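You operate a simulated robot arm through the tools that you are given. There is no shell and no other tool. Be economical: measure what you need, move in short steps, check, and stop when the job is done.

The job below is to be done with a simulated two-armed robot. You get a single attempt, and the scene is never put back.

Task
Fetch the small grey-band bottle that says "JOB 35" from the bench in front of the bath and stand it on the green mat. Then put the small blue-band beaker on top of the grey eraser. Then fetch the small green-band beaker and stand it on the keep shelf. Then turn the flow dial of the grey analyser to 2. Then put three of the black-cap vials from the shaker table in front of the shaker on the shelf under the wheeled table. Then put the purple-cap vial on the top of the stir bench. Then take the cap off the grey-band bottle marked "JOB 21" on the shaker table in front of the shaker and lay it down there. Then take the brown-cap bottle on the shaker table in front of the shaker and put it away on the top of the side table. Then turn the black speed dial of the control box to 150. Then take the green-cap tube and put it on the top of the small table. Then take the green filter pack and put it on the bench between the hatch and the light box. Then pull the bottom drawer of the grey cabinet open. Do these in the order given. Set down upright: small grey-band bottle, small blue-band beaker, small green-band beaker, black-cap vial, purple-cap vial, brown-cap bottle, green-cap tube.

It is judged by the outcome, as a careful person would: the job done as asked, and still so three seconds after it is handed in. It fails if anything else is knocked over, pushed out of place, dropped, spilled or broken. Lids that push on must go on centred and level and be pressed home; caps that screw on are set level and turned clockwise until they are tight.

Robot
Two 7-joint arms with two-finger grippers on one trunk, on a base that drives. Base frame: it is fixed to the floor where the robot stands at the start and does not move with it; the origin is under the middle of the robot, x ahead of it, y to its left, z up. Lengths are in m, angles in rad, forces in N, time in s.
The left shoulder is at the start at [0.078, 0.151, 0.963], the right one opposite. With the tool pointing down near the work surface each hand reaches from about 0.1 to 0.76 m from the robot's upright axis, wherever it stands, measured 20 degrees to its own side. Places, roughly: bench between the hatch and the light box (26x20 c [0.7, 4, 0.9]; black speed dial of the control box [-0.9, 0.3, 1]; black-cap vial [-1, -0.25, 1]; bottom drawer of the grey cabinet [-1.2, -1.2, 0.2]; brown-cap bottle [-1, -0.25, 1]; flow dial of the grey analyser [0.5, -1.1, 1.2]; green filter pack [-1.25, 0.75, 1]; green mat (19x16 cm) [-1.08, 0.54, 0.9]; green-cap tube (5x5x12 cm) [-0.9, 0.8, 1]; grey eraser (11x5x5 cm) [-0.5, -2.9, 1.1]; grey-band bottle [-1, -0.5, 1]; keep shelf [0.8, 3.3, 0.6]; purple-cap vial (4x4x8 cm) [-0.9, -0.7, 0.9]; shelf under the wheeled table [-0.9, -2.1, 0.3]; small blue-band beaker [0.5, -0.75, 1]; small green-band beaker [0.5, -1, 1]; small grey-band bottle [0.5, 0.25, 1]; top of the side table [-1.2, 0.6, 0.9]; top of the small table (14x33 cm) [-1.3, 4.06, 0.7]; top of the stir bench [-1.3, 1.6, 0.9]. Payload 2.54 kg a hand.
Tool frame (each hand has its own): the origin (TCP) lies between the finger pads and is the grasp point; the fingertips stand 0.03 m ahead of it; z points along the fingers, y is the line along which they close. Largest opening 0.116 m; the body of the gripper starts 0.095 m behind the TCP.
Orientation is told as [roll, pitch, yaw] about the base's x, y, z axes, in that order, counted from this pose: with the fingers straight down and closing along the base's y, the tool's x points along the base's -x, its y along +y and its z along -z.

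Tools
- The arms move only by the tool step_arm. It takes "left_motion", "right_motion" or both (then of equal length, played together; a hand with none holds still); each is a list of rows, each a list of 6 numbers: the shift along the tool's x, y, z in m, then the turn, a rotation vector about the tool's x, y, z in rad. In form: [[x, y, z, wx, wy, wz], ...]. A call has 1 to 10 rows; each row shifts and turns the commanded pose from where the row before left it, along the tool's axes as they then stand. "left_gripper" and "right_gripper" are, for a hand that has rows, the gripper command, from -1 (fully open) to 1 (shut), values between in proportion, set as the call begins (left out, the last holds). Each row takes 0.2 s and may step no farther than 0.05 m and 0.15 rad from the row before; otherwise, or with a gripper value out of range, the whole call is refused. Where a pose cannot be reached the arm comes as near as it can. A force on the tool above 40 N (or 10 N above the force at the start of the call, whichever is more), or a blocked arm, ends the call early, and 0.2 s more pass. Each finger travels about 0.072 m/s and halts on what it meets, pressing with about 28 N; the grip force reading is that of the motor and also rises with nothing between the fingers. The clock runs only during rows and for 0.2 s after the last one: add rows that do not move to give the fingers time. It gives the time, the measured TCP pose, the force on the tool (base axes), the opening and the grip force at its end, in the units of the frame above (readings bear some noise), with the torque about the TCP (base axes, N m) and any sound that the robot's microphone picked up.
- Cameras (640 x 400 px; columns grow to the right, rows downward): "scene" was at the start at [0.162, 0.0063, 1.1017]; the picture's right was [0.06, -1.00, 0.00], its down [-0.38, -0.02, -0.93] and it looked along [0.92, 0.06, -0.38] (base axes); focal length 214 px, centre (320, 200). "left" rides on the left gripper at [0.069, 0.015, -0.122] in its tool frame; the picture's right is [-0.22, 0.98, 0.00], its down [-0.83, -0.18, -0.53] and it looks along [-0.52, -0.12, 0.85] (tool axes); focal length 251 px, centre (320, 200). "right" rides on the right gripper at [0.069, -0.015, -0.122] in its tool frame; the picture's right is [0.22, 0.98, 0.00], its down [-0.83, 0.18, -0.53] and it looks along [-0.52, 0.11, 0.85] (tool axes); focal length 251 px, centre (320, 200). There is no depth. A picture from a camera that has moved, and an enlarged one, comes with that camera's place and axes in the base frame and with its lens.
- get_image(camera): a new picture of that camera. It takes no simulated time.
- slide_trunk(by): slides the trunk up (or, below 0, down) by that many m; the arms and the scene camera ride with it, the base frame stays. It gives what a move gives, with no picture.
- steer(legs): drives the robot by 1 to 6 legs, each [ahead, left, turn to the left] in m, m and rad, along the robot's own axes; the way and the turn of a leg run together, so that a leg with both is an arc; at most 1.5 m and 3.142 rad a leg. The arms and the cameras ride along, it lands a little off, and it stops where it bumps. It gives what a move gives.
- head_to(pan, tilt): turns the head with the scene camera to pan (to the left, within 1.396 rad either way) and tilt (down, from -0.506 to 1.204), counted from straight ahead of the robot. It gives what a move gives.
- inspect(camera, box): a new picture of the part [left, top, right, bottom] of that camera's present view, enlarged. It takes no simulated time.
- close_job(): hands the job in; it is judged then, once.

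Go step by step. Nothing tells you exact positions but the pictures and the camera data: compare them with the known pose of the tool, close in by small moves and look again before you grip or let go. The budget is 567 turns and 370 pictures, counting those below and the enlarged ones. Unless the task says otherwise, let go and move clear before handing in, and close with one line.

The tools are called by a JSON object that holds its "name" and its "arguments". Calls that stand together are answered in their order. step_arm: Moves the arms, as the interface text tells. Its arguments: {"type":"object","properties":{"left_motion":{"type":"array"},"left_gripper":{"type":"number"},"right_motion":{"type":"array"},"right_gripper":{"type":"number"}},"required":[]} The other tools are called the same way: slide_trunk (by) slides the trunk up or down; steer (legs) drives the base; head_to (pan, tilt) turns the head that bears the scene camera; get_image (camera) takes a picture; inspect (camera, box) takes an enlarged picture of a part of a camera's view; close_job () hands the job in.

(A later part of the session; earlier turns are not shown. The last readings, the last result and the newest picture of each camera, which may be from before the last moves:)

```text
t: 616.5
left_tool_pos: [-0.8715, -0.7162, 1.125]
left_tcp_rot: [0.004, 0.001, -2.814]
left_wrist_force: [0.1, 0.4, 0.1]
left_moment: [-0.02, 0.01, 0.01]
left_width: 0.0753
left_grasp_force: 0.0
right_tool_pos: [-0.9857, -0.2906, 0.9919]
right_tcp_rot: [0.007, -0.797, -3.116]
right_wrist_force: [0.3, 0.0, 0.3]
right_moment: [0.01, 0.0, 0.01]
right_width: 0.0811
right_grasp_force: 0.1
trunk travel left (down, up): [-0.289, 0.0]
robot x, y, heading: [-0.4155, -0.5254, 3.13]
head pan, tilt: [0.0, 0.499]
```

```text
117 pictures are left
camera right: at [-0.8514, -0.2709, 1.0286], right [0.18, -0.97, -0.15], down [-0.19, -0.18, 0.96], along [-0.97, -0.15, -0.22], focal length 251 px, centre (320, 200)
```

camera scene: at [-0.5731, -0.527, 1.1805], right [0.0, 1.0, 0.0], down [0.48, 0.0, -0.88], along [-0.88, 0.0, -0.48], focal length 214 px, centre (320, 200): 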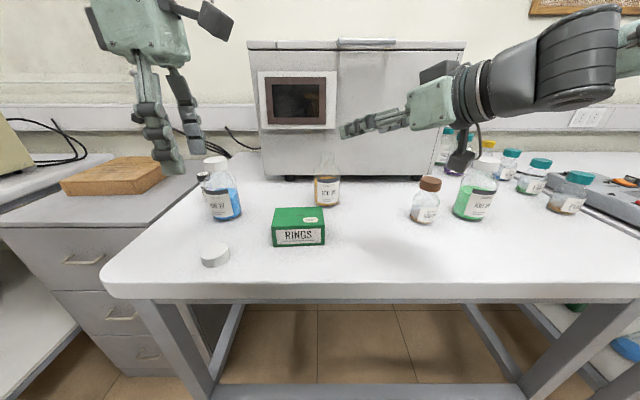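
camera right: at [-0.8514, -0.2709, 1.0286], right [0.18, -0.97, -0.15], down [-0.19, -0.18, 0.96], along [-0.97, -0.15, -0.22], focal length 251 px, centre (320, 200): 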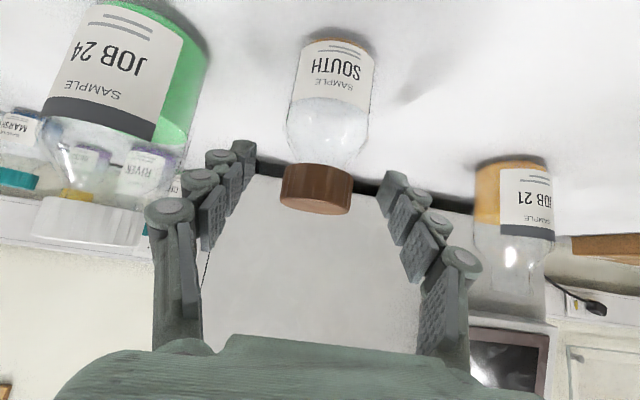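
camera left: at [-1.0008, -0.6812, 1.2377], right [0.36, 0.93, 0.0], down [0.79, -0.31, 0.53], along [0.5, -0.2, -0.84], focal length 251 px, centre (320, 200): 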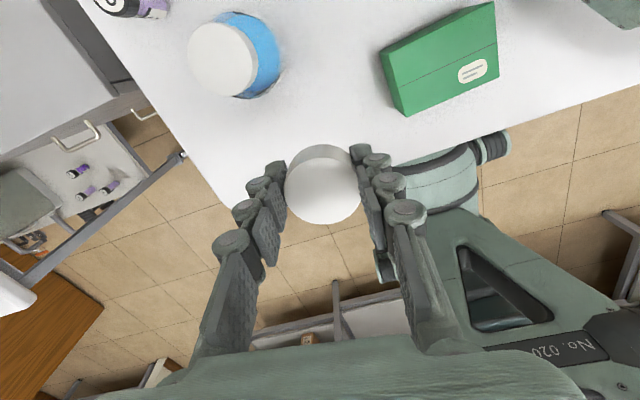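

{"name": "step_arm", "arguments": {"right_motion": [[0.0204, -0.001, 0.02, 0, 0, 0], [0.0196, 0, 0.0193, 0, 0, 0], [0, 0, 0, 0, 0, 0]]}}

{"name": "get_image", "arguments": {"camera": "right"}}

```text
t: 617.2
left_tool_pos: [-0.8714, -0.7156, 1.1247]
left_tcp_rot: [0.002, 0.001, -2.816]
left_wrist_force: [1.2, 0.3, 0.8]
left_moment: [0.02, -0.02, -0.02]
left_width: 0.0755
left_grasp_force: 0.2
right_tool_pos: [-0.9858, -0.2893, 0.9353]
right_tcp_rot: [0.006, -0.796, -3.117]
right_wrist_force: [0.7, -1.3, 0.8]
right_moment: [0.0, 0.05, 0.01]
right_width: 0.0812
right_grasp_force: 0.0
trunk travel left (down, up): [-0.289, 0.0]
robot x, y, heading: [-0.4166, -0.5259, 3.139]
head pan, tilt: [0.0, 0.499]
```

```text
116 pictures are left
camera right: at [-0.8522, -0.2685, 0.9722], right [0.18, -0.97, -0.15], down [-0.19, -0.18, 0.96], along [-0.97, -0.14, -0.22], focal length 251 px, centre (320, 200)
```

right: 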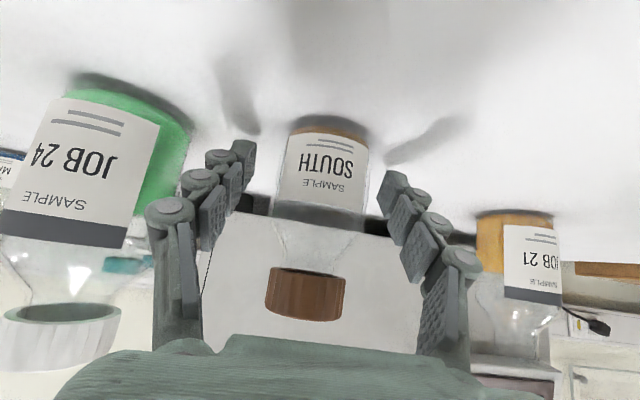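

{"name": "step_arm", "arguments": {"right_motion": [[-0.0063, 0, 0.0064, 0, 0, 0], [0, 0, 0, 0, 0, 0]]}}

{"name": "step_arm", "arguments": {"right_motion": [[0, 0, 0, 0, 0, 0], [0, 0, 0, 0, 0, 0], [0, 0, 0, 0, 0, 0], [0, 0, 0, 0, 0, 0]], "right_gripper": 1}}

{"name": "step_arm", "arguments": {"right_motion": [[-0.0071, 0, -0.007, 0, 0, 0], [-0.0286, 0, -0.028, 0, 0, 0], [-0.0286, 0, -0.028, 0, 0, 0], [-0.0286, 0, -0.028, 0, 0, 0], [-0.0286, 0, -0.028, 0, 0, 0], [0, 0, 0, 0, 0, 0]]}}

{"name": "get_image", "arguments": {"camera": "right"}}

```text
t: 617.9
left_tool_pos: [-0.8712, -0.7153, 1.1241]
left_tcp_rot: [0.002, -0.002, -2.815]
left_wrist_force: [-0.6, -0.1, -0.6]
left_moment: [-0.01, -0.01, 0.03]
left_width: 0.0756
left_grasp_force: 0.0
right_tool_pos: [-0.997, -0.2888, 0.9361]
right_tcp_rot: [0.007, -0.796, -3.115]
right_wrist_force: [0.5, -1.2, -1.5]
right_moment: [-0.01, -0.01, 0.01]
right_width: 0.0814
right_grasp_force: 0.0
trunk travel left (down, up): [-0.289, 0.0]
robot x, y, heading: [-0.418, -0.5281, 3.139]
head pan, tilt: [0.0, 0.499]
```

```text
t: 618.9
left_tool_pos: [-0.8711, -0.715, 1.1242]
left_tcp_rot: [0.001, -0.001, -2.814]
left_wrist_force: [0.2, 0.1, 0.5]
left_moment: [0.01, 0.0, -0.01]
left_width: 0.0755
left_grasp_force: 0.1
right_tool_pos: [-0.9957, -0.2905, 0.9363]
right_tcp_rot: [0.006, -0.798, -3.114]
right_wrist_force: [0.6, 0.3, -0.6]
right_moment: [-0.01, -0.04, 0.0]
right_width: 0.054
right_grasp_force: 27.9
trunk travel left (down, up): [-0.289, 0.0]
robot x, y, heading: [-0.4148, -0.5274, 3.142]
head pan, tilt: [0.0, 0.499]
```

```text
t: 620.2
left_tool_pos: [-0.8721, -0.7165, 1.1241]
left_tcp_rot: [0.002, -0.002, -2.815]
left_wrist_force: [-0.2, 0.5, 0.0]
left_moment: [0.02, 0.01, 0.01]
left_width: 0.0754
left_grasp_force: 0.0
right_tool_pos: [-0.9968, -0.2886, 1.1101]
right_tcp_rot: [0.007, -0.795, -3.115]
right_wrist_force: [0.0, -0.5, -0.6]
right_moment: [0.04, -0.02, 0.04]
right_width: 0.0541
right_grasp_force: 28.4
trunk travel left (down, up): [-0.289, 0.0]
robot x, y, heading: [-0.4186, -0.5256, 3.141]
head pan, tilt: [0.0, 0.499]
```

```text
115 pictures are left
camera right: at [-0.8627, -0.2687, 1.1452], right [0.18, -0.97, -0.15], down [-0.19, -0.18, 0.96], along [-0.97, -0.15, -0.22], focal length 251 px, centre (320, 200)
```

right: 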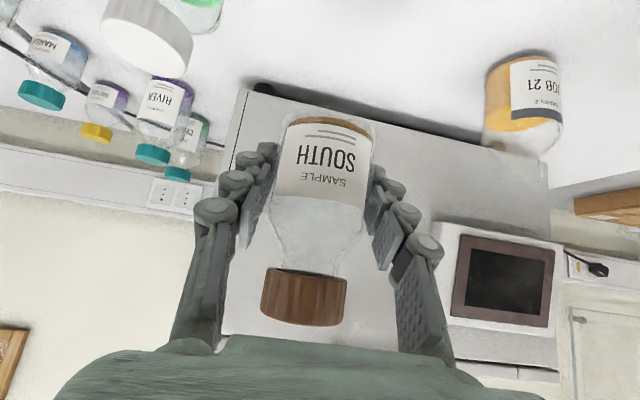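

Held. Driving to the side table, aiming for the free strip in front of the A–D rack.

{"name": "steer", "arguments": {"legs": [[-0.2, 0, 0], [0, -0.91, 0]]}}

{"name": "head_to", "arguments": {"pan": -0.3, "tilt": 0.6}}

{"name": "get_image", "arguments": {"camera": "scene"}}

{"name": "get_image", "arguments": {"camera": "right"}}

```text
t: 630.6
left_tool_pos: [-0.6754, 0.2027, 1.1249]
left_tcp_rot: [0.003, -0.001, -2.824]
left_wrist_force: [-0.5, 0.6, -0.1]
left_moment: [0.01, 0.0, -0.01]
left_width: 0.0755
left_grasp_force: 0.1
right_tool_pos: [-0.7968, 0.6327, 1.1082]
right_tcp_rot: [0.008, -0.797, -3.126]
right_wrist_force: [0.2, -0.5, -1.4]
right_moment: [0.0, 0.0, -0.01]
right_width: 0.0536
right_grasp_force: 28.1
trunk travel left (down, up): [-0.289, 0.0]
robot x, y, heading: [-0.2178, 0.3899, 3.129]
head pan, tilt: [0.0, 0.499]
```

```text
t: 631.4
left_tool_pos: [-0.6755, 0.2044, 1.1247]
left_tcp_rot: [0.003, 0.001, -2.825]
left_wrist_force: [-0.1, -0.5, 0.0]
left_moment: [0.0, -0.02, 0.0]
left_width: 0.0756
left_grasp_force: 0.0
right_tool_pos: [-0.7971, 0.6315, 1.1082]
right_tcp_rot: [0.007, -0.796, -3.126]
right_wrist_force: [-0.1, -0.8, -1.1]
right_moment: [-0.01, -0.02, -0.02]
right_width: 0.0537
right_grasp_force: 28.3
trunk travel left (down, up): [-0.289, 0.0]
robot x, y, heading: [-0.2142, 0.3862, 3.127]
head pan, tilt: [-0.3, 0.6]
```

```text
114 pictures are left
camera scene: at [-0.3688, 0.4162, 1.1713], right [0.3, 0.95, 0.0], down [0.54, -0.17, -0.83], along [-0.79, 0.25, -0.56], focal length 214 px, centre (320, 200)
```

scene: 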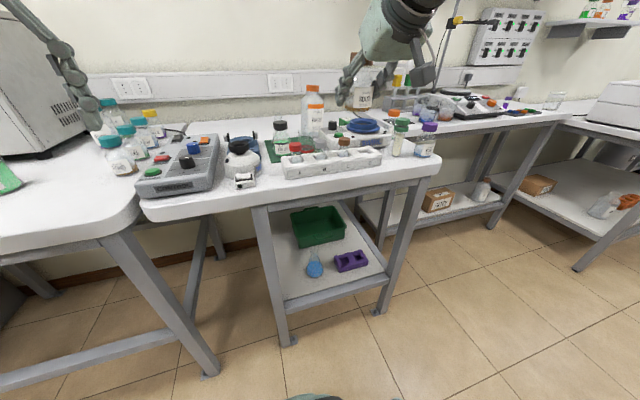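

```text
113 pictures are left
camera right: at [-0.6621, 0.6504, 1.1448], right [0.17, -0.97, -0.15], down [-0.19, -0.18, 0.96], along [-0.97, -0.14, -0.22], focal length 251 px, centre (320, 200)
```

right: 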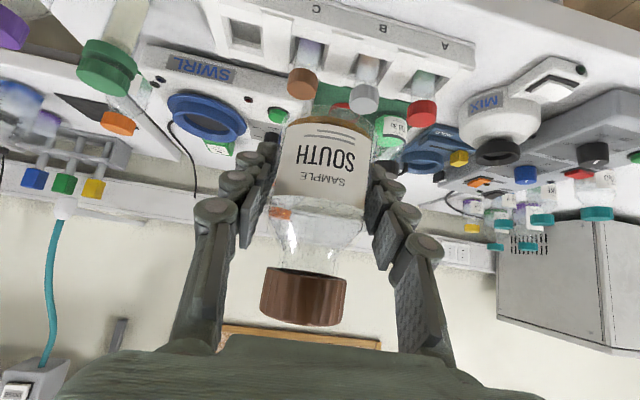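

{"name": "inspect", "arguments": {"camera": "scene", "box": [220, 90, 460, 210]}}

```text
2.67 times, centred on (340, 150) of scene
camera zoom: at [-0.3688, 0.4162, 1.1713], right [0.3, 0.95, 0.0], down [0.54, -0.17, -0.83], along [-0.79, 0.25, -0.56], focal length 572 px, centre (267, 333)
```

zoom: 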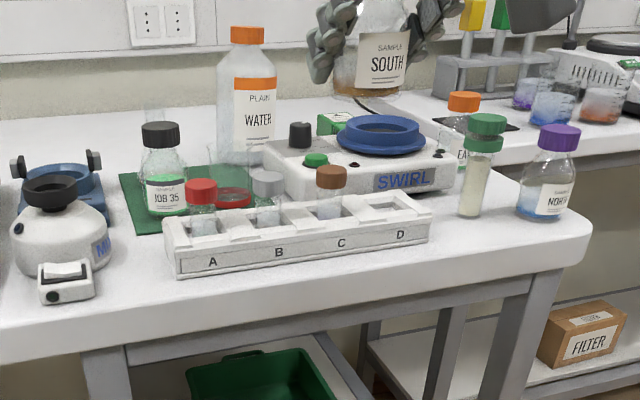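

The strip is too narrow, but the area behind the blue clamp, near (-1.22, 0.42), is open. I'll shift left, move in, and test the reach at height.

{"name": "steer", "arguments": {"legs": [[0, 0.19, 0.01], [0.205, 0, 0]]}}

{"name": "step_arm", "arguments": {"right_motion": [[-0.028, 0, 0.0286, 0, 0, 0], [-0.028, 0, 0.0286, 0, 0, 0], [-0.028, 0, 0.0286, 0, 0, 0], [-0.028, 0, 0.0286, 0, 0, 0], [-0.028, 0, 0.0286, 0, 0, 0], [0, 0, 0, 0, 0, 0]]}}

{"name": "get_image", "arguments": {"camera": "right"}}

```text
t: 635.1
left_tool_pos: [-0.8881, 0.0015, 1.1252]
left_tcp_rot: [0.003, 0.0, -2.816]
left_wrist_force: [-0.9, 0.0, -0.1]
left_moment: [0.01, -0.04, 0.0]
left_width: 0.0751
left_grasp_force: 0.0
right_tool_pos: [-1.0118, 0.4313, 1.1077]
right_tcp_rot: [0.008, -0.796, -3.118]
right_wrist_force: [0.9, -0.5, -1.6]
right_moment: [0.0, 0.01, 0.03]
right_width: 0.0539
right_grasp_force: 27.7
trunk travel left (down, up): [-0.289, 0.0]
robot x, y, heading: [-0.4281, 0.1922, 3.14]
head pan, tilt: [-0.3, 0.6]
```

```text
t: 636.5
left_tool_pos: [-0.8856, 0.0021, 1.1246]
left_tcp_rot: [0.002, -0.002, -2.818]
left_wrist_force: [0.3, -0.2, 0.6]
left_moment: [-0.01, -0.01, -0.01]
left_width: 0.0756
left_grasp_force: 0.1
right_tool_pos: [-1.2117, 0.4258, 1.1109]
right_tcp_rot: [0.006, -0.796, -3.118]
right_wrist_force: [1.1, -0.5, -1.8]
right_moment: [0.04, 0.04, -0.04]
right_width: 0.0538
right_grasp_force: 27.8
trunk travel left (down, up): [-0.289, 0.0]
robot x, y, heading: [-0.4292, 0.192, 3.14]
head pan, tilt: [-0.3, 0.6]
```

```text
111 pictures are left
camera right: at [-1.0758, 0.4453, 1.1473], right [0.18, -0.97, -0.15], down [-0.19, -0.18, 0.96], along [-0.97, -0.14, -0.22], focal length 251 px, centre (320, 200)
```

right: 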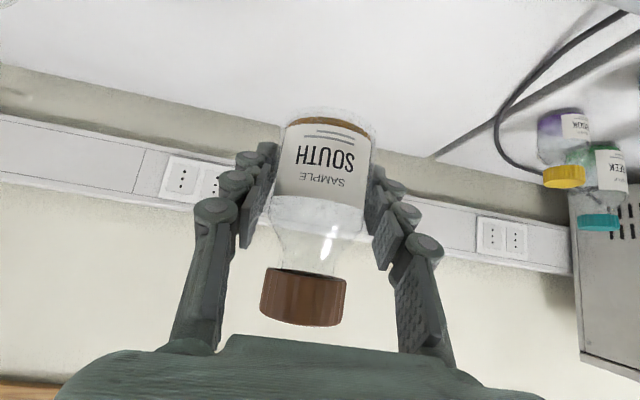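

The spot is reachable, but the wrist camera would meet the clamp's prong with this tilt. I'll go back to the shaker table, set SOUTH down and re-grip it with the flatter 20° tilt.

{"name": "step_arm", "arguments": {"right_motion": [[0.028, 0, -0.0286, 0, 0, 0], [0.028, 0, -0.0286, 0, 0, 0], [0.028, 0, -0.0286, 0, 0, 0], [0.028, 0, -0.0286, 0, 0, 0], [0, 0, 0, 0, 0, 0]]}}

{"name": "steer", "arguments": {"legs": [[-0.13, 0, 0], [0, 0.72, 0]]}}

{"name": "get_image", "arguments": {"camera": "right"}}

```text
t: 637.8
left_tool_pos: [-0.8862, 0.0025, 1.1243]
left_tcp_rot: [0.003, 0.0, -2.818]
left_wrist_force: [-0.5, 0.4, -0.5]
left_moment: [0.03, -0.03, -0.01]
left_width: 0.0754
left_grasp_force: 0.1
right_tool_pos: [-1.0521, 0.4283, 1.1075]
right_tcp_rot: [0.007, -0.796, -3.12]
right_wrist_force: [-1.0, 0.2, -1.7]
right_moment: [0.01, 0.02, -0.03]
right_width: 0.0539
right_grasp_force: 28.0
trunk travel left (down, up): [-0.289, 0.0]
robot x, y, heading: [-0.4344, 0.1921, 3.137]
head pan, tilt: [-0.3, 0.6]
```

```text
t: 646.0
left_tool_pos: [-0.7622, -0.718, 1.1249]
left_tcp_rot: [0.002, 0.001, -2.825]
left_wrist_force: [0.1, 0.3, 0.3]
left_moment: [-0.02, 0.01, -0.01]
left_width: 0.0755
left_grasp_force: 0.1
right_tool_pos: [-0.9256, -0.2935, 1.1082]
right_tcp_rot: [0.006, -0.796, -3.124]
right_wrist_force: [0.2, 0.0, -2.7]
right_moment: [0.01, 0.0, -0.01]
right_width: 0.0539
right_grasp_force: 27.7
trunk travel left (down, up): [-0.289, 0.0]
robot x, y, heading: [-0.3043, -0.5343, 3.131]
head pan, tilt: [-0.3, 0.6]
```

```text
110 pictures are left
camera right: at [-0.7901, -0.2742, 1.1445], right [0.17, -0.97, -0.15], down [-0.19, -0.18, 0.96], along [-0.97, -0.14, -0.22], focal length 251 px, centre (320, 200)
```

right: 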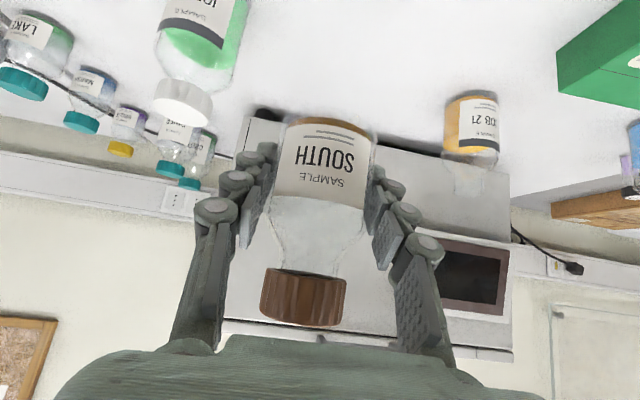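

{"name": "step_arm", "arguments": {"right_motion": [[0.0286, 0, 0.028, 0, 0, 0], [0.0286, 0, 0.028, 0, 0, 0], [0.0286, 0, 0.028, 0, 0, 0], [0.0286, 0, 0.028, 0, 0, 0], [0.0036, 0, 0.0035, 0, 0, 0], [0, 0, 0, 0, 0, 0]]}}

{"name": "step_arm", "arguments": {"right_motion": [[0.0021, 0, 0.0021, 0, 0, 0], [0, 0, 0, 0, 0, 0]]}}

{"name": "step_arm", "arguments": {"right_motion": [[0.0018, 0, 0.0017, 0, 0, 0], [0, 0, 0, 0, 0, 0]]}}

```text
t: 647.4
left_tool_pos: [-0.7626, -0.7194, 1.1241]
left_tcp_rot: [0.003, 0.001, -2.824]
left_wrist_force: [-0.3, 0.4, -0.5]
left_moment: [0.01, 0.0, -0.02]
left_width: 0.0754
left_grasp_force: 0.0
right_tool_pos: [-0.9257, -0.2931, 0.942]
right_tcp_rot: [0.006, -0.797, -3.124]
right_wrist_force: [-0.4, -0.1, -1.8]
right_moment: [0.03, -0.02, 0.03]
right_width: 0.0538
right_grasp_force: 27.8
trunk travel left (down, up): [-0.289, 0.0]
robot x, y, heading: [-0.3036, -0.5348, 3.133]
head pan, tilt: [-0.3, 0.6]
```

```text
t: 648.0
left_tool_pos: [-0.7623, -0.7191, 1.1245]
left_tcp_rot: [0.002, 0.0, -2.824]
left_wrist_force: [0.1, -0.2, 0.7]
left_moment: [-0.04, 0.01, -0.02]
left_width: 0.0754
left_grasp_force: 0.1
right_tool_pos: [-0.9249, -0.2946, 0.939]
right_tcp_rot: [0.007, -0.795, -3.124]
right_wrist_force: [-0.2, 0.1, -1.7]
right_moment: [-0.01, 0.03, -0.01]
right_width: 0.054
right_grasp_force: 28.0
trunk travel left (down, up): [-0.289, 0.0]
robot x, y, heading: [-0.305, -0.5328, 3.131]
head pan, tilt: [-0.3, 0.6]
```

```text
t: 648.6
left_tool_pos: [-0.762, -0.7191, 1.1242]
left_tcp_rot: [0.002, 0.001, -2.824]
left_wrist_force: [0.3, -0.3, 0.1]
left_moment: [0.0, 0.01, 0.07]
left_width: 0.0755
left_grasp_force: 0.0
right_tool_pos: [-0.9248, -0.2939, 0.9354]
right_tcp_rot: [0.006, -0.796, -3.123]
right_wrist_force: [-0.5, -0.1, -2.2]
right_moment: [0.0, -0.01, 0.01]
right_width: 0.0538
right_grasp_force: 27.9
trunk travel left (down, up): [-0.289, 0.0]
robot x, y, heading: [-0.3043, -0.5369, 3.132]
head pan, tilt: [-0.3, 0.6]
```

{"name": "step_arm", "arguments": {"right_motion": [[0.0014, 0, 0.0014, 0, 0, 0], [0, 0, 0, 0, 0, 0]]}}

{"name": "step_arm", "arguments": {"right_motion": [[0.001, 0, 0.001, 0, 0, 0], [0, 0, 0, 0, 0, 0]]}}

```text
t: 649.2
left_tool_pos: [-0.7628, -0.7193, 1.1237]
left_tcp_rot: [0.001, -0.002, -2.825]
left_wrist_force: [-0.6, -0.6, -0.5]
left_moment: [-0.01, -0.01, 0.01]
left_width: 0.0755
left_grasp_force: 0.1
right_tool_pos: [-0.9246, -0.2931, 0.9371]
right_tcp_rot: [0.006, -0.798, -3.123]
right_wrist_force: [0.0, 0.7, 3.0]
right_moment: [0.13, -0.04, 0.02]
right_width: 0.0535
right_grasp_force: 27.9
trunk travel left (down, up): [-0.289, 0.0]
robot x, y, heading: [-0.3042, -0.5329, 3.128]
head pan, tilt: [-0.3, 0.6]
```

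```text
t: 649.8
left_tool_pos: [-0.7621, -0.7197, 1.1249]
left_tcp_rot: [0.001, -0.002, -2.825]
left_wrist_force: [0.9, -0.3, 1.0]
left_moment: [0.05, 0.0, -0.04]
left_width: 0.0752
left_grasp_force: 0.0
right_tool_pos: [-0.9249, -0.2928, 0.9363]
right_tcp_rot: [0.006, -0.8, -3.125]
right_wrist_force: [-0.6, 2.5, 10.5]
right_moment: [0.25, -0.18, 0.07]
right_width: 0.0538
right_grasp_force: 27.9
trunk travel left (down, up): [-0.289, 0.0]
robot x, y, heading: [-0.3056, -0.5304, 3.128]
head pan, tilt: [-0.3, 0.6]
```

{"name": "step_arm", "arguments": {"right_motion": [[0, 0, 0, 0, 0, 0], [0, 0, 0, 0, 0, 0], [-0.0064, 0, -0.0063, 0, 0, 0], [0, 0, 0, 0, 0.15, 0], [0, 0, 0, 0, 0.15, 0], [0, 0, 0, 0, 0.148, 0], [0, 0, 0, 0, 0, 0]], "right_gripper": -0.4}}

{"name": "get_image", "arguments": {"camera": "right"}}

```text
t: 651.4
left_tool_pos: [-0.7627, -0.7186, 1.1246]
left_tcp_rot: [0.003, -0.001, -2.823]
left_wrist_force: [-0.1, 0.3, -0.6]
left_moment: [-0.02, 0.02, 0.04]
left_width: 0.0757
left_grasp_force: 0.0
right_tool_pos: [-0.9252, -0.2945, 0.944]
right_tcp_rot: [0.006, -0.348, -3.12]
right_wrist_force: [-0.1, -0.4, 0.1]
right_moment: [0.0, -0.01, 0.04]
right_width: 0.0813
right_grasp_force: 0.1
trunk travel left (down, up): [-0.289, 0.0]
robot x, y, heading: [-0.3044, -0.5355, 3.131]
head pan, tilt: [-0.3, 0.6]
```

```text
109 pictures are left
camera right: at [-0.8193, -0.2756, 1.0349], right [0.22, -0.97, -0.07], down [-0.59, -0.19, 0.78], along [-0.78, -0.14, -0.62], focal length 251 px, centre (320, 200)
```

right: 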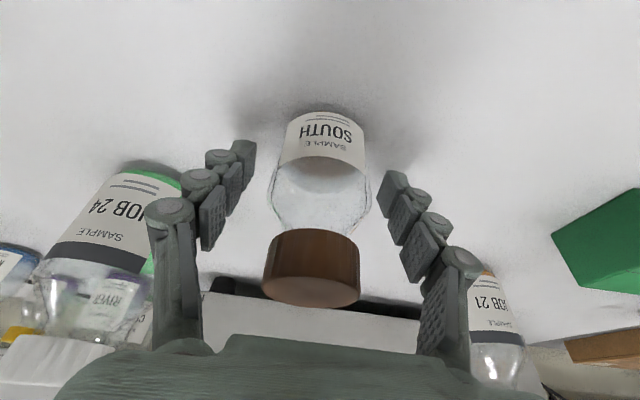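

{"name": "step_arm", "arguments": {"right_motion": [[0.004, 0, -0.0014, 0, 0, 0], [0, 0, 0, 0, 0, 0], [0, 0, 0, 0, 0, 0], [0, 0, 0, 0, 0, 0]], "right_gripper": 1}}

{"name": "step_arm", "arguments": {"right_motion": [[-0.0034, 0, -0.0094, 0, 0, 0], [-0.0137, 0, -0.0376, 0, 0, 0], [-0.0137, 0, -0.0376, 0, 0, 0], [-0.0137, 0, -0.0376, 0, 0, 0], [-0.0137, 0, -0.0376, 0, 0, 0], [0, 0, 0, 0, 0, 0]]}}

{"name": "steer", "arguments": {"legs": [[0, -0.72, 0.008], [0.14, 0, 0]]}}

{"name": "get_image", "arguments": {"camera": "right"}}

```text
t: 652.4
left_tool_pos: [-0.7632, -0.7193, 1.1241]
left_tcp_rot: [0.001, -0.001, -2.823]
left_wrist_force: [-0.2, 0.7, -0.2]
left_moment: [-0.03, 0.03, -0.03]
left_width: 0.0752
left_grasp_force: 0.1
right_tool_pos: [-0.9212, -0.2947, 0.9443]
right_tcp_rot: [0.005, -0.351, -3.119]
right_wrist_force: [0.1, -0.5, 1.8]
right_moment: [-0.02, -0.09, 0.01]
right_width: 0.0545
right_grasp_force: 28.0
trunk travel left (down, up): [-0.289, 0.0]
robot x, y, heading: [-0.3046, -0.5369, 3.129]
head pan, tilt: [-0.3, 0.6]
```

```text
t: 653.8
left_tool_pos: [-0.7627, -0.7184, 1.1238]
left_tcp_rot: [0.001, 0.0, -2.825]
left_wrist_force: [0.8, 0.7, 0.1]
left_moment: [0.03, -0.01, -0.01]
left_width: 0.0752
left_grasp_force: 0.1
right_tool_pos: [-0.9205, -0.2912, 1.1139]
right_tcp_rot: [0.006, -0.348, -3.12]
right_wrist_force: [0.7, 0.5, -2.6]
right_moment: [0.01, 0.02, -0.02]
right_width: 0.0543
right_grasp_force: 28.1
trunk travel left (down, up): [-0.289, 0.0]
robot x, y, heading: [-0.3045, -0.533, 3.129]
head pan, tilt: [-0.3, 0.6]
```

```text
t: 661.8
left_tool_pos: [-0.8978, -0.0317, 1.1244]
left_tcp_rot: [0.003, 0.0, -2.823]
left_wrist_force: [-0.7, -0.2, -0.7]
left_moment: [0.03, -0.02, 0.0]
left_width: 0.0756
left_grasp_force: 0.1
right_tool_pos: [-1.0569, 0.397, 1.1132]
right_tcp_rot: [0.005, -0.347, -3.119]
right_wrist_force: [-0.3, -0.3, -2.8]
right_moment: [0.0, -0.07, -0.01]
right_width: 0.0547
right_grasp_force: 28.3
trunk travel left (down, up): [-0.289, 0.0]
robot x, y, heading: [-0.4423, 0.1546, 3.136]
head pan, tilt: [-0.3, 0.6]
```

```text
108 pictures are left
camera right: at [-0.9517, 0.4153, 1.2043], right [0.23, -0.97, -0.07], down [-0.59, -0.19, 0.78], along [-0.78, -0.14, -0.62], focal length 251 px, centre (320, 200)
```

right: 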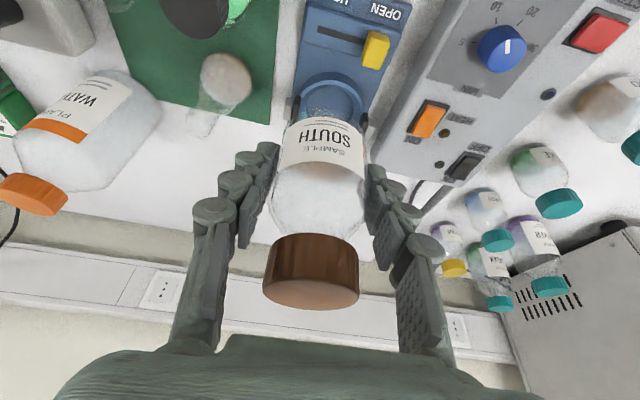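

{"name": "step_arm", "arguments": {"right_motion": [[-0.0376, -0.006, 0.0137, 0, 0, 0], [-0.0376, -0.006, 0.0137, 0, 0, 0], [-0.0376, -0.006, 0.0137, 0, 0, 0], [-0.0376, 0, 0.0137, 0, 0, 0], [0.0137, 0, 0.0376, 0, 0, 0], [0, 0, 0, 0, 0, 0]]}}

{"name": "get_image", "arguments": {"camera": "right"}}

```text
t: 663.2
left_tool_pos: [-0.8971, -0.0312, 1.1253]
left_tcp_rot: [0.002, -0.001, -2.823]
left_wrist_force: [-0.2, 0.2, 0.8]
left_moment: [0.0, 0.01, 0.01]
left_width: 0.0755
left_grasp_force: 0.0
right_tool_pos: [-1.1496, 0.4154, 1.073]
right_tcp_rot: [0.005, -0.349, -3.119]
right_wrist_force: [-0.8, 0.4, -1.4]
right_moment: [-0.01, -0.01, 0.03]
right_width: 0.0544
right_grasp_force: 27.8
right hand out of reach, approached as far as the arm can: row 3, 4
trunk travel left (down, up): [-0.289, 0.0]
robot x, y, heading: [-0.4401, 0.1538, 3.133]
head pan, tilt: [-0.3, 0.6]
```

```text
107 pictures are left
camera right: at [-1.0443, 0.4345, 1.1632], right [0.23, -0.97, -0.07], down [-0.59, -0.19, 0.78], along [-0.78, -0.14, -0.62], focal length 251 px, centre (320, 200)
```

right: 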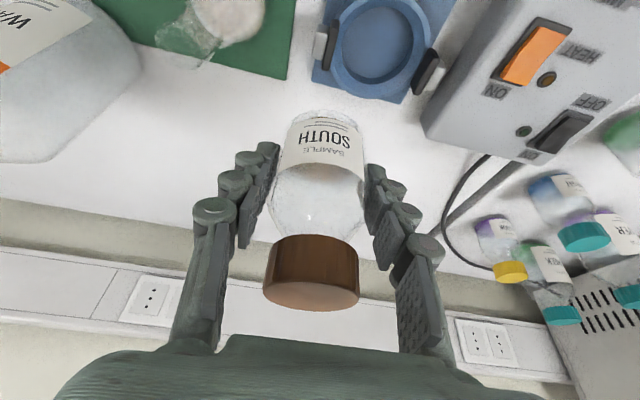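

{"name": "step_arm", "arguments": {"right_motion": [[0.0137, 0, 0.0376, 0, 0, 0], [-0.0235, 0, 0.0086, 0, 0, 0], [-0.0235, 0, 0.0086, 0, 0, 0], [-0.0235, 0, 0.0086, 0, 0, 0], [0, 0, 0, 0, 0, 0]]}}

```text
t: 664.4
left_tool_pos: [-0.8985, -0.0299, 1.124]
left_tcp_rot: [0.002, -0.001, -2.82]
left_wrist_force: [1.1, -0.9, -0.8]
left_moment: [0.02, -0.01, -0.04]
left_width: 0.0756
left_grasp_force: 0.0
right_tool_pos: [-1.1875, 0.4241, 1.0236]
right_tcp_rot: [0.006, -0.35, -3.121]
right_wrist_force: [-0.2, 0.8, -2.4]
right_moment: [0.04, 0.01, 0.0]
right_width: 0.0547
right_grasp_force: 28.6
right hand out of reach, approached as far as the arm can: row 3, 4
trunk travel left (down, up): [-0.289, 0.0]
robot x, y, heading: [-0.4409, 0.1539, 3.131]
head pan, tilt: [-0.3, 0.6]
```

{"name": "steer", "arguments": {"legs": [[0.04, 0, 0]]}}

{"name": "get_image", "arguments": {"camera": "right"}}

```text
t: 665.3
left_tool_pos: [-0.9396, -0.0313, 1.1244]
left_tcp_rot: [0.004, 0.0, -2.821]
left_wrist_force: [-1.4, 0.0, -0.4]
left_moment: [0.0, -0.06, 0.01]
left_width: 0.0753
left_grasp_force: 0.0
right_tool_pos: [-1.2277, 0.4257, 1.0229]
right_tcp_rot: [0.007, -0.35, -3.118]
right_wrist_force: [-0.6, 0.3, -3.1]
right_moment: [0.01, -0.03, 0.0]
right_width: 0.0544
right_grasp_force: 28.0
trunk travel left (down, up): [-0.289, 0.0]
robot x, y, heading: [-0.4797, 0.1559, 3.139]
head pan, tilt: [-0.3, 0.6]
```

```text
106 pictures are left
camera right: at [-1.1216, 0.4437, 1.1139], right [0.23, -0.97, -0.07], down [-0.59, -0.19, 0.78], along [-0.78, -0.14, -0.62], focal length 251 px, centre (320, 200)
```

right: 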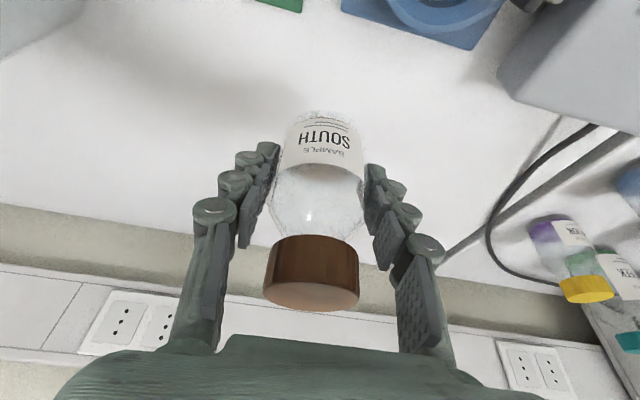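

{"name": "step_arm", "arguments": {"right_motion": [[0.012, 0, 0.033, 0, 0, 0], [0.0113, 0, 0.0309, 0, 0, 0], [0, 0, 0, 0, 0, 0]]}}

{"name": "step_arm", "arguments": {"right_motion": [[0.0017, 0, 0.0047, 0, 0, 0], [0, 0, 0, 0, 0, 0]]}}

{"name": "step_arm", "arguments": {"right_motion": [[0.001, 0, 0.0028, 0, 0, 0], [0, 0, 0, 0, 0, 0]]}}

{"name": "step_arm", "arguments": {"right_motion": [[0.0007, 0, 0.0019, 0, 0, 0], [0, 0, 0, 0, 0, 0]]}}

```text
t: 666.1
left_tool_pos: [-0.9379, -0.0301, 1.1239]
left_tcp_rot: [0.001, -0.002, -2.822]
left_wrist_force: [0.2, -0.3, 0.4]
left_moment: [-0.04, 0.04, 0.01]
left_width: 0.0756
left_grasp_force: 0.1
right_tool_pos: [-1.227, 0.4257, 0.9543]
right_tcp_rot: [0.008, -0.351, -3.119]
right_wrist_force: [0.3, 1.2, -0.8]
right_moment: [0.0, 0.01, 0.01]
right_width: 0.0545
right_grasp_force: 28.3
trunk travel left (down, up): [-0.289, 0.0]
robot x, y, heading: [-0.4773, 0.1514, 3.132]
head pan, tilt: [-0.3, 0.6]
```

```text
t: 666.7
left_tool_pos: [-0.9387, -0.0313, 1.1238]
left_tcp_rot: [0.003, 0.0, -2.821]
left_wrist_force: [0.6, 0.5, -0.3]
left_moment: [0.03, 0.05, -0.03]
left_width: 0.0754
left_grasp_force: 0.0
right_tool_pos: [-1.2283, 0.4268, 0.9495]
right_tcp_rot: [0.005, -0.348, -3.119]
right_wrist_force: [-0.2, 0.7, -2.4]
right_moment: [-0.02, -0.02, 0.0]
right_width: 0.0545
right_grasp_force: 27.9
trunk travel left (down, up): [-0.289, 0.0]
robot x, y, heading: [-0.4809, 0.1518, 3.136]
head pan, tilt: [-0.3, 0.6]
```

```text
t: 667.3
left_tool_pos: [-0.938, -0.0307, 1.1245]
left_tcp_rot: [0.0, 0.001, -2.82]
left_wrist_force: [-0.8, 0.6, 0.0]
left_moment: [0.01, 0.01, -0.03]
left_width: 0.0756
left_grasp_force: 0.0
right_tool_pos: [-1.2275, 0.426, 0.9481]
right_tcp_rot: [0.005, -0.35, -3.119]
right_wrist_force: [-0.8, 0.1, -2.5]
right_moment: [0.02, -0.04, -0.03]
right_width: 0.0546
right_grasp_force: 27.9
trunk travel left (down, up): [-0.289, 0.0]
robot x, y, heading: [-0.4797, 0.1562, 3.137]
head pan, tilt: [-0.3, 0.6]
```

```text
t: 667.9
left_tool_pos: [-0.938, -0.0322, 1.1247]
left_tcp_rot: [0.001, -0.002, -2.821]
left_wrist_force: [0.1, -0.5, -0.2]
left_moment: [-0.03, -0.01, 0.01]
left_width: 0.0757
left_grasp_force: 0.1
right_tool_pos: [-1.2285, 0.4253, 0.9453]
right_tcp_rot: [0.005, -0.351, -3.119]
right_wrist_force: [-0.2, -0.1, -1.9]
right_moment: [-0.01, -0.02, 0.01]
right_width: 0.0545
right_grasp_force: 27.3
trunk travel left (down, up): [-0.289, 0.0]
robot x, y, heading: [-0.4813, 0.154, 3.133]
head pan, tilt: [-0.3, 0.6]
```

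{"name": "step_arm", "arguments": {"right_motion": [[0.0007, 0, 0.0019, 0, 0, 0], [0, 0, 0, 0, 0, 0]]}}

{"name": "step_arm", "arguments": {"right_motion": [[0.0005, 0, 0.0014, 0, 0, 0], [0, 0, 0, 0, 0, 0]]}}

```text
t: 668.5
left_tool_pos: [-0.939, -0.0312, 1.1245]
left_tcp_rot: [0.002, -0.001, -2.821]
left_wrist_force: [-0.3, 0.7, -0.7]
left_moment: [0.0, 0.01, 0.02]
left_width: 0.0755
left_grasp_force: 0.1
right_tool_pos: [-1.2269, 0.4259, 0.9436]
right_tcp_rot: [0.005, -0.348, -3.119]
right_wrist_force: [-0.1, 0.2, -2.1]
right_moment: [-0.01, -0.05, 0.0]
right_width: 0.0545
right_grasp_force: 27.4
trunk travel left (down, up): [-0.289, 0.0]
robot x, y, heading: [-0.4817, 0.1526, 3.131]
head pan, tilt: [-0.3, 0.6]
```

```text
t: 669.1
left_tool_pos: [-0.9379, -0.0306, 1.1242]
left_tcp_rot: [0.001, -0.002, -2.822]
left_wrist_force: [-0.3, 0.8, -0.7]
left_moment: [-0.06, 0.01, -0.02]
left_width: 0.0755
left_grasp_force: 0.0
right_tool_pos: [-1.2272, 0.4257, 0.9426]
right_tcp_rot: [0.006, -0.351, -3.118]
right_wrist_force: [-1.1, 0.3, 2.1]
right_moment: [0.0, -0.01, -0.01]
right_width: 0.0545
right_grasp_force: 28.2
trunk travel left (down, up): [-0.289, 0.0]
robot x, y, heading: [-0.4787, 0.1521, 3.132]
head pan, tilt: [-0.3, 0.6]
```

Contact. Release, lift straight up, and check.

{"name": "step_arm", "arguments": {"right_motion": [[0.0003, 0, 0.001, 0, 0, 0], [0, 0, 0, 0, 0, 0], [0, 0, 0, 0, 0, 0]], "right_gripper": -0.35}}

{"name": "step_arm", "arguments": {"right_motion": [[-0.0069, 0, -0.0188, 0, 0, 0], [-0.0137, 0, -0.0376, 0, 0, 0], [-0.0137, 0, -0.0376, 0, 0, 0], [-0.0137, 0, -0.0376, 0, 0, 0], [-0.0137, 0, -0.0376, 0, 0, 0], [0.0376, 0, -0.0137, 0, 0, 0], [0.0376, 0, -0.0137, 0, 0, 0], [0, 0, 0, 0, 0, 0]]}}

{"name": "get_image", "arguments": {"camera": "right"}}

```text
t: 669.9
left_tool_pos: [-0.9384, -0.032, 1.1246]
left_tcp_rot: [0.003, -0.002, -2.822]
left_wrist_force: [0.1, -0.3, 1.0]
left_moment: [0.0, 0.0, -0.03]
left_width: 0.0754
left_grasp_force: 0.1
right_tool_pos: [-1.2267, 0.4252, 0.9411]
right_tcp_rot: [0.005, -0.351, -3.119]
right_wrist_force: [-0.2, 1.2, 0.7]
right_moment: [0.03, -0.01, -0.02]
right_width: 0.0783
right_grasp_force: 0.0
trunk travel left (down, up): [-0.289, 0.0]
robot x, y, heading: [-0.4833, 0.1533, 3.134]
head pan, tilt: [-0.3, 0.6]
```

```text
t: 671.7
left_tool_pos: [-0.9394, -0.0324, 1.1243]
left_tcp_rot: [0.004, 0.0, -2.821]
left_wrist_force: [-0.3, -0.1, 0.2]
left_moment: [0.0, 0.0, 0.03]
left_width: 0.0754
left_grasp_force: 0.1
right_tool_pos: [-1.1266, 0.4346, 1.0883]
right_tcp_rot: [0.007, -0.35, -3.12]
right_wrist_force: [0.0, -0.1, 0.5]
right_moment: [0.01, 0.0, 0.0]
right_width: 0.0785
right_grasp_force: 0.0
right hand out of reach, approached as far as the arm can: row 3, 4, 5
trunk travel left (down, up): [-0.289, 0.0]
robot x, y, heading: [-0.48, 0.1538, 3.135]
head pan, tilt: [-0.3, 0.6]
```

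```text
105 pictures are left
camera right: at [-1.0214, 0.4538, 1.1796], right [0.23, -0.97, -0.07], down [-0.59, -0.19, 0.79], along [-0.78, -0.14, -0.62], focal length 251 px, centre (320, 200)
```

right: 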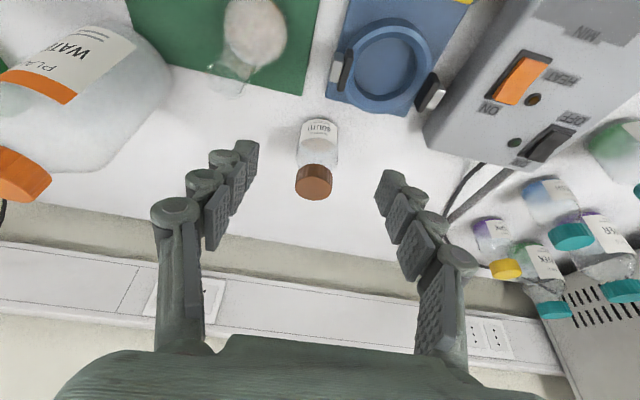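

SOUTH is placed on the side table. Now the control box dial. I'll retract and look at its panel.

{"name": "step_arm", "arguments": {"right_motion": [[0.0376, 0, -0.0137, 0, 0, 0], [0.0376, 0, -0.0137, 0, 0, 0], [0.0376, 0, -0.0137, 0, 0, 0], [0.0376, 0, -0.0137, 0, 0, 0], [0.0376, 0, -0.0137, 0, 0, 0], [0.0376, 0, -0.0137, 0, 0, 0], [0, 0, 0, 0, 0, 0]]}}

{"name": "steer", "arguments": {"legs": [[-0.1, 0, 0]]}}

{"name": "get_image", "arguments": {"camera": "scene"}}

{"name": "inspect", "arguments": {"camera": "scene", "box": [230, 110, 350, 210]}}

```text
t: 673.3
left_tool_pos: [-0.9384, -0.0311, 1.1242]
left_tcp_rot: [0.001, 0.001, -2.822]
left_wrist_force: [0.8, 0.0, 0.1]
left_moment: [0.03, 0.0, 0.01]
left_width: 0.0754
left_grasp_force: 0.0
right_tool_pos: [-0.89, 0.4426, 1.0911]
right_tcp_rot: [0.005, -0.349, -3.119]
right_wrist_force: [-0.4, -0.8, -0.8]
right_moment: [-0.03, 0.0, 0.05]
right_width: 0.0782
right_grasp_force: 0.1
trunk travel left (down, up): [-0.289, 0.0]
robot x, y, heading: [-0.4825, 0.1547, 3.134]
head pan, tilt: [-0.3, 0.6]
```

```text
t: 674.4
left_tool_pos: [-0.8377, -0.0327, 1.1247]
left_tcp_rot: [0.001, 0.0, -2.822]
left_wrist_force: [1.6, 0.3, 0.0]
left_moment: [0.01, 0.01, 0.0]
left_width: 0.0753
left_grasp_force: 0.1
right_tool_pos: [-0.7913, 0.4432, 1.0914]
right_tcp_rot: [0.004, -0.352, -3.117]
right_wrist_force: [-0.4, 0.6, 0.2]
right_moment: [0.03, 0.02, 0.0]
right_width: 0.0783
right_grasp_force: 0.0
trunk travel left (down, up): [-0.289, 0.0]
robot x, y, heading: [-0.3803, 0.1551, 3.132]
head pan, tilt: [-0.3, 0.6]
```

```text
104 pictures are left
camera scene: at [-0.5322, 0.181, 1.1715], right [0.3, 0.95, 0.0], down [0.54, -0.17, -0.83], along [-0.79, 0.25, -0.56], focal length 214 px, centre (320, 200)
```

scene: 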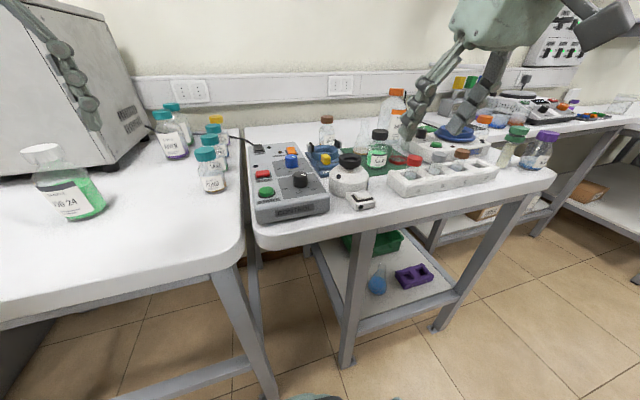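

```text
4.00 times, centred on (290, 160) of scene
camera zoom: at [-0.5322, 0.181, 1.1715], right [0.3, 0.95, 0.0], down [0.54, -0.17, -0.83], along [-0.79, 0.25, -0.56], focal length 858 px, centre (440, 360)
```

zoom: 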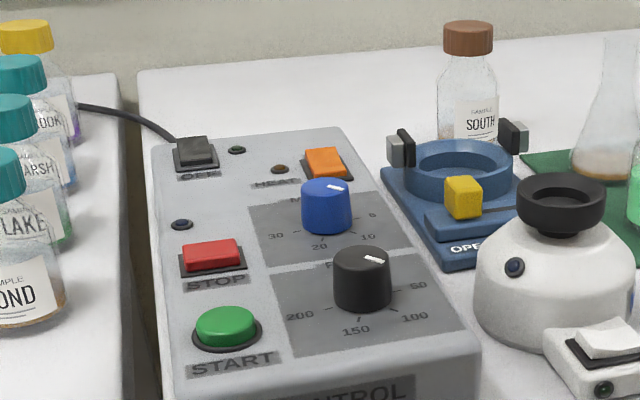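

{"name": "steer", "arguments": {"legs": [[0, 0.1, 0.008]]}}

{"name": "step_arm", "arguments": {"right_motion": [[0, 0, 0, 0, 0.117, 0], [0, 0, 0, 0, 0.117, 0], [0, 0, 0, 0, 0.117, 0], [-0.03, 0.022, 0, 0, 0, 0], [-0.03, 0.022, 0, 0, 0, 0], [-0.03, 0.022, 0, 0, 0, 0], [-0.019, 0.021, 0, 0, 0, 0], [0, 0, 0, 0, 0, 0]], "right_gripper": -0.2}}

{"name": "get_image", "arguments": {"camera": "right"}}

```text
t: 676.0
left_tool_pos: [-0.8383, -0.1336, 1.1248]
left_tcp_rot: [0.001, -0.001, -2.814]
left_wrist_force: [-0.3, 0.1, 0.4]
left_moment: [0.05, -0.01, -0.02]
left_width: 0.0752
left_grasp_force: 0.0
right_tool_pos: [-0.7948, 0.3397, 1.0913]
right_tcp_rot: [0.005, -0.35, -3.111]
right_wrist_force: [0.1, -0.1, 0.0]
right_moment: [-0.03, -0.01, 0.01]
right_width: 0.0782
right_grasp_force: 0.0
trunk travel left (down, up): [-0.289, 0.0]
robot x, y, heading: [-0.3806, 0.056, -3.144]
head pan, tilt: [-0.3, 0.6]
```

```text
t: 677.8
left_tool_pos: [-0.8378, -0.1338, 1.1255]
left_tcp_rot: [0.002, -0.003, -2.814]
left_wrist_force: [-0.9, 0.5, -0.1]
left_moment: [-0.04, 0.04, 0.01]
left_width: 0.0755
left_grasp_force: 0.0
right_tool_pos: [-0.9015, 0.2481, 1.09]
right_tcp_rot: [0.004, 0.0, -3.108]
right_wrist_force: [-0.4, 0.3, -0.1]
right_moment: [0.02, 0.03, -0.02]
right_width: 0.0693
right_grasp_force: 0.0
trunk travel left (down, up): [-0.289, 0.0]
robot x, y, heading: [-0.3826, 0.0542, -3.138]
head pan, tilt: [-0.3, 0.6]
```

```text
102 pictures are left
camera right: at [-0.833, 0.2674, 1.2124], right [0.25, -0.97, 0.01], down [-0.82, -0.2, 0.53], along [-0.52, -0.14, -0.84], focal length 251 px, centre (320, 200)
```

right: 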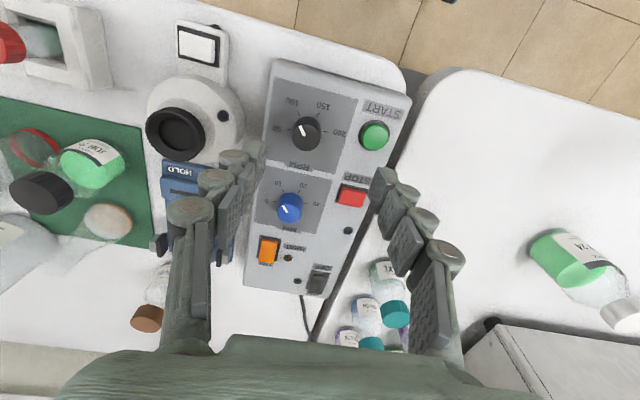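

{"name": "inspect", "arguments": {"camera": "right", "box": [260, 70, 360, 190]}}

```text
3.33 times, centred on (310, 130) of right
camera zoom: at [-0.833, 0.2674, 1.2124], right [0.25, -0.97, 0.01], down [-0.82, -0.2, 0.53], along [-0.52, -0.14, -0.84], focal length 838 px, centre (353, 433)
```

zoom: 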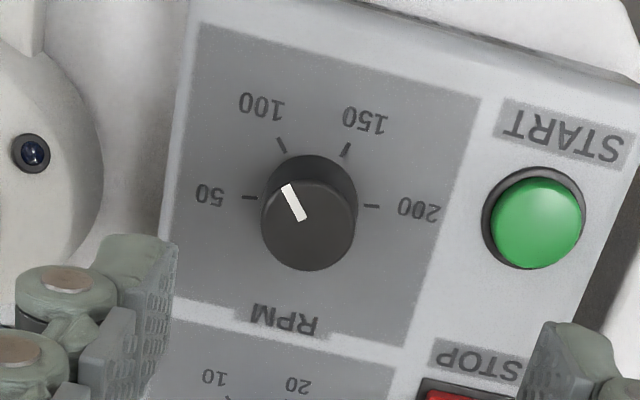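

The dial points to 100, and 150 is 60° clockwise from above. I'll centre the hand over the black knob at (-0.912, 0.2585) and descend.

{"name": "step_arm", "arguments": {"right_motion": [[-0.0102, -0.0108, 0, 0, 0, 0], [0, 0, 0.04, 0, 0, 0], [0, 0, 0.03, 0, 0, 0], [0, 0, 0, 0, 0, 0]]}}

{"name": "get_image", "arguments": {"camera": "right"}}

{"name": "inspect", "arguments": {"camera": "scene", "box": [240, 90, 360, 210]}}

```text
t: 678.8
left_tool_pos: [-0.8382, -0.1344, 1.1248]
left_tcp_rot: [0.001, -0.001, -2.812]
left_wrist_force: [0.6, 0.3, 0.1]
left_moment: [0.01, -0.01, -0.01]
left_width: 0.0754
left_grasp_force: 0.1
right_tool_pos: [-0.911, 0.2577, 1.0208]
right_tcp_rot: [0.007, 0.001, -3.11]
right_wrist_force: [-1.0, 0.3, 0.1]
right_moment: [0.02, -0.03, 0.02]
right_width: 0.0694
right_grasp_force: 0.0
trunk travel left (down, up): [-0.289, 0.0]
robot x, y, heading: [-0.3805, 0.0568, -3.14]
head pan, tilt: [-0.3, 0.6]
```

```text
100 pictures are left
camera right: at [-0.8423, 0.2765, 1.1419], right [0.25, -0.97, 0.01], down [-0.82, -0.21, 0.53], along [-0.52, -0.14, -0.85], focal length 251 px, centre (320, 200)
```

right: 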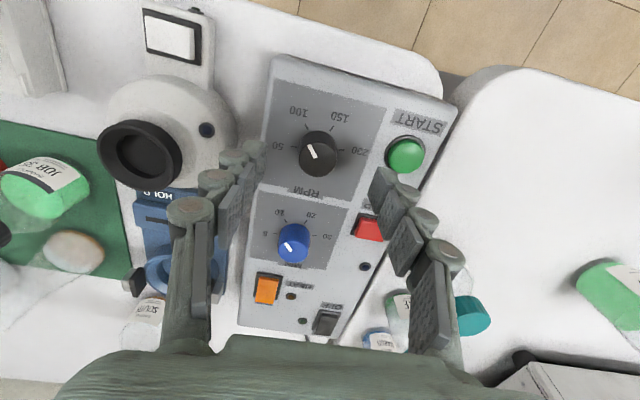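

```text
3.33 times, centred on (300, 150) of scene
camera zoom: at [-0.5335, 0.0816, 1.1713], right [0.3, 0.96, 0.0], down [0.54, -0.17, -0.83], along [-0.79, 0.24, -0.56], focal length 715 px, centre (387, 367)
```

zoom: 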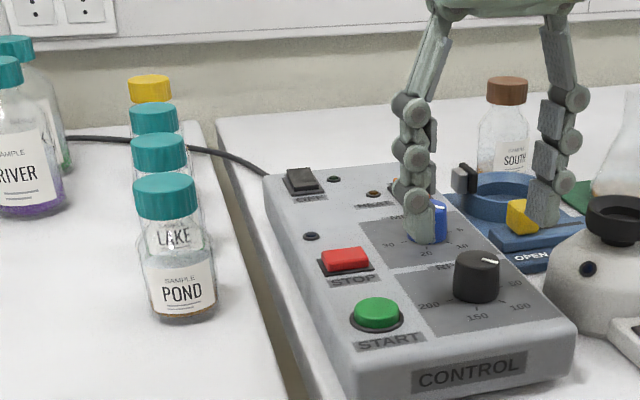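

{"name": "step_arm", "arguments": {"right_motion": [[0.001, 0, 0.02, 0, 0, 0], [0, 0, 0.014, 0, 0, 0], [0, 0, 0, 0, 0, 0]]}}

{"name": "inspect", "arguments": {"camera": "right", "box": [220, 70, 420, 230]}}

```text
t: 679.6
left_tool_pos: [-0.8367, -0.1343, 1.1245]
left_tcp_rot: [0.001, -0.002, -2.814]
left_wrist_force: [0.0, -0.3, 0.1]
left_moment: [-0.02, 0.02, -0.01]
left_width: 0.0755
left_grasp_force: 0.1
right_tool_pos: [-0.9086, 0.2581, 0.9861]
right_tcp_rot: [0.007, 0.001, -3.108]
right_wrist_force: [0.0, -0.3, -0.3]
right_moment: [0.0, -0.02, -0.01]
right_width: 0.0695
right_grasp_force: 0.1
trunk travel left (down, up): [-0.289, 0.0]
robot x, y, heading: [-0.3806, 0.0551, -3.144]
head pan, tilt: [-0.3, 0.6]
```

```text
2.50 times, centred on (320, 150) of right
camera zoom: at [-0.8415, 0.2771, 1.1085], right [0.25, -0.97, 0.01], down [-0.82, -0.21, 0.53], along [-0.52, -0.14, -0.85], focal length 629 px, centre (320, 325)
```

zoom: 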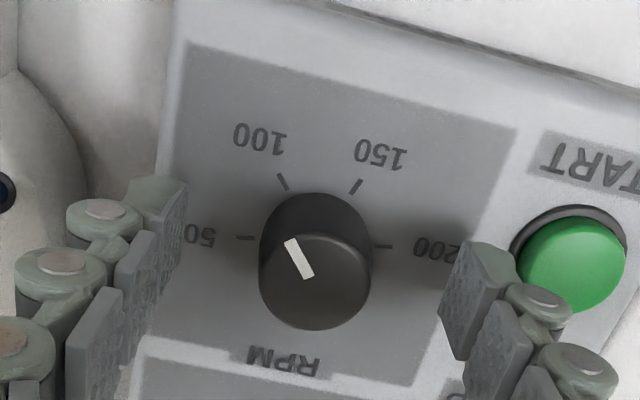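

{"name": "step_arm", "arguments": {"right_motion": [[0, 0, 0, 0, 0, 0], [0, 0, 0, 0, 0, 0], [0, 0, 0, 0, 0, 0], [0, 0, 0, 0, 0, 0]], "right_gripper": 1}}

{"name": "step_arm", "arguments": {"right_motion": [[0, 0, 0, 0, 0, 0.1], [0, 0, 0, 0, 0, 0.1], [0, 0, 0, 0, 0, 0.1], [0, 0, 0, 0, 0, 0.1], [0, 0, 0, 0, 0, 0.1], [0, 0, 0, 0, 0, 0.1], [0, 0, 0, 0, 0, 0]]}}

{"name": "inspect", "arguments": {"camera": "right", "box": [220, 70, 420, 230]}}

```text
t: 680.6
left_tool_pos: [-0.837, -0.1336, 1.1254]
left_tcp_rot: [0.003, -0.002, -2.815]
left_wrist_force: [-0.3, 0.2, -0.9]
left_moment: [-0.01, -0.01, 0.01]
left_width: 0.0753
left_grasp_force: 0.0
right_tool_pos: [-0.909, 0.2603, 0.9863]
right_tcp_rot: [0.005, 0.003, -3.109]
right_wrist_force: [-0.8, 2.7, -0.1]
right_moment: [0.17, -0.21, -0.02]
right_width: 0.0286
right_grasp_force: 45.1
trunk travel left (down, up): [-0.289, 0.0]
robot x, y, heading: [-0.3837, 0.0558, -3.139]
head pan, tilt: [-0.3, 0.6]
```

```text
t: 682.2
left_tool_pos: [-0.8389, -0.1351, 1.1235]
left_tcp_rot: [0.002, 0.002, -2.814]
left_wrist_force: [0.1, 0.3, -0.2]
left_moment: [-0.01, -0.01, -0.02]
left_width: 0.0754
left_grasp_force: 0.1
right_tool_pos: [-0.9111, 0.2572, 0.9863]
right_tcp_rot: [0.004, 0.005, 2.575]
right_wrist_force: [-8.1, -19.8, -15.9]
right_moment: [-0.72, -0.03, 0.09]
right_width: 0.0283
right_grasp_force: 45.1
trunk travel left (down, up): [-0.289, 0.0]
robot x, y, heading: [-0.3821, 0.0595, -3.139]
head pan, tilt: [-0.3, 0.6]
```

```text
2.50 times, centred on (320, 150) of right
camera zoom: at [-0.8445, 0.2337, 1.1091], right [-0.34, -0.94, 0.01], down [-0.8, 0.29, 0.53], along [-0.5, 0.18, -0.85], focal length 629 px, centre (320, 325)
```

zoom: 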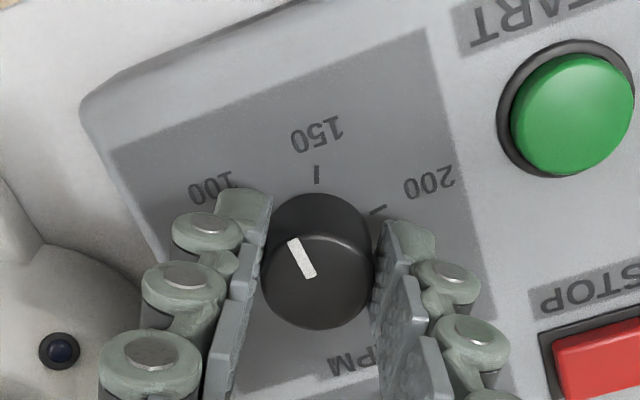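

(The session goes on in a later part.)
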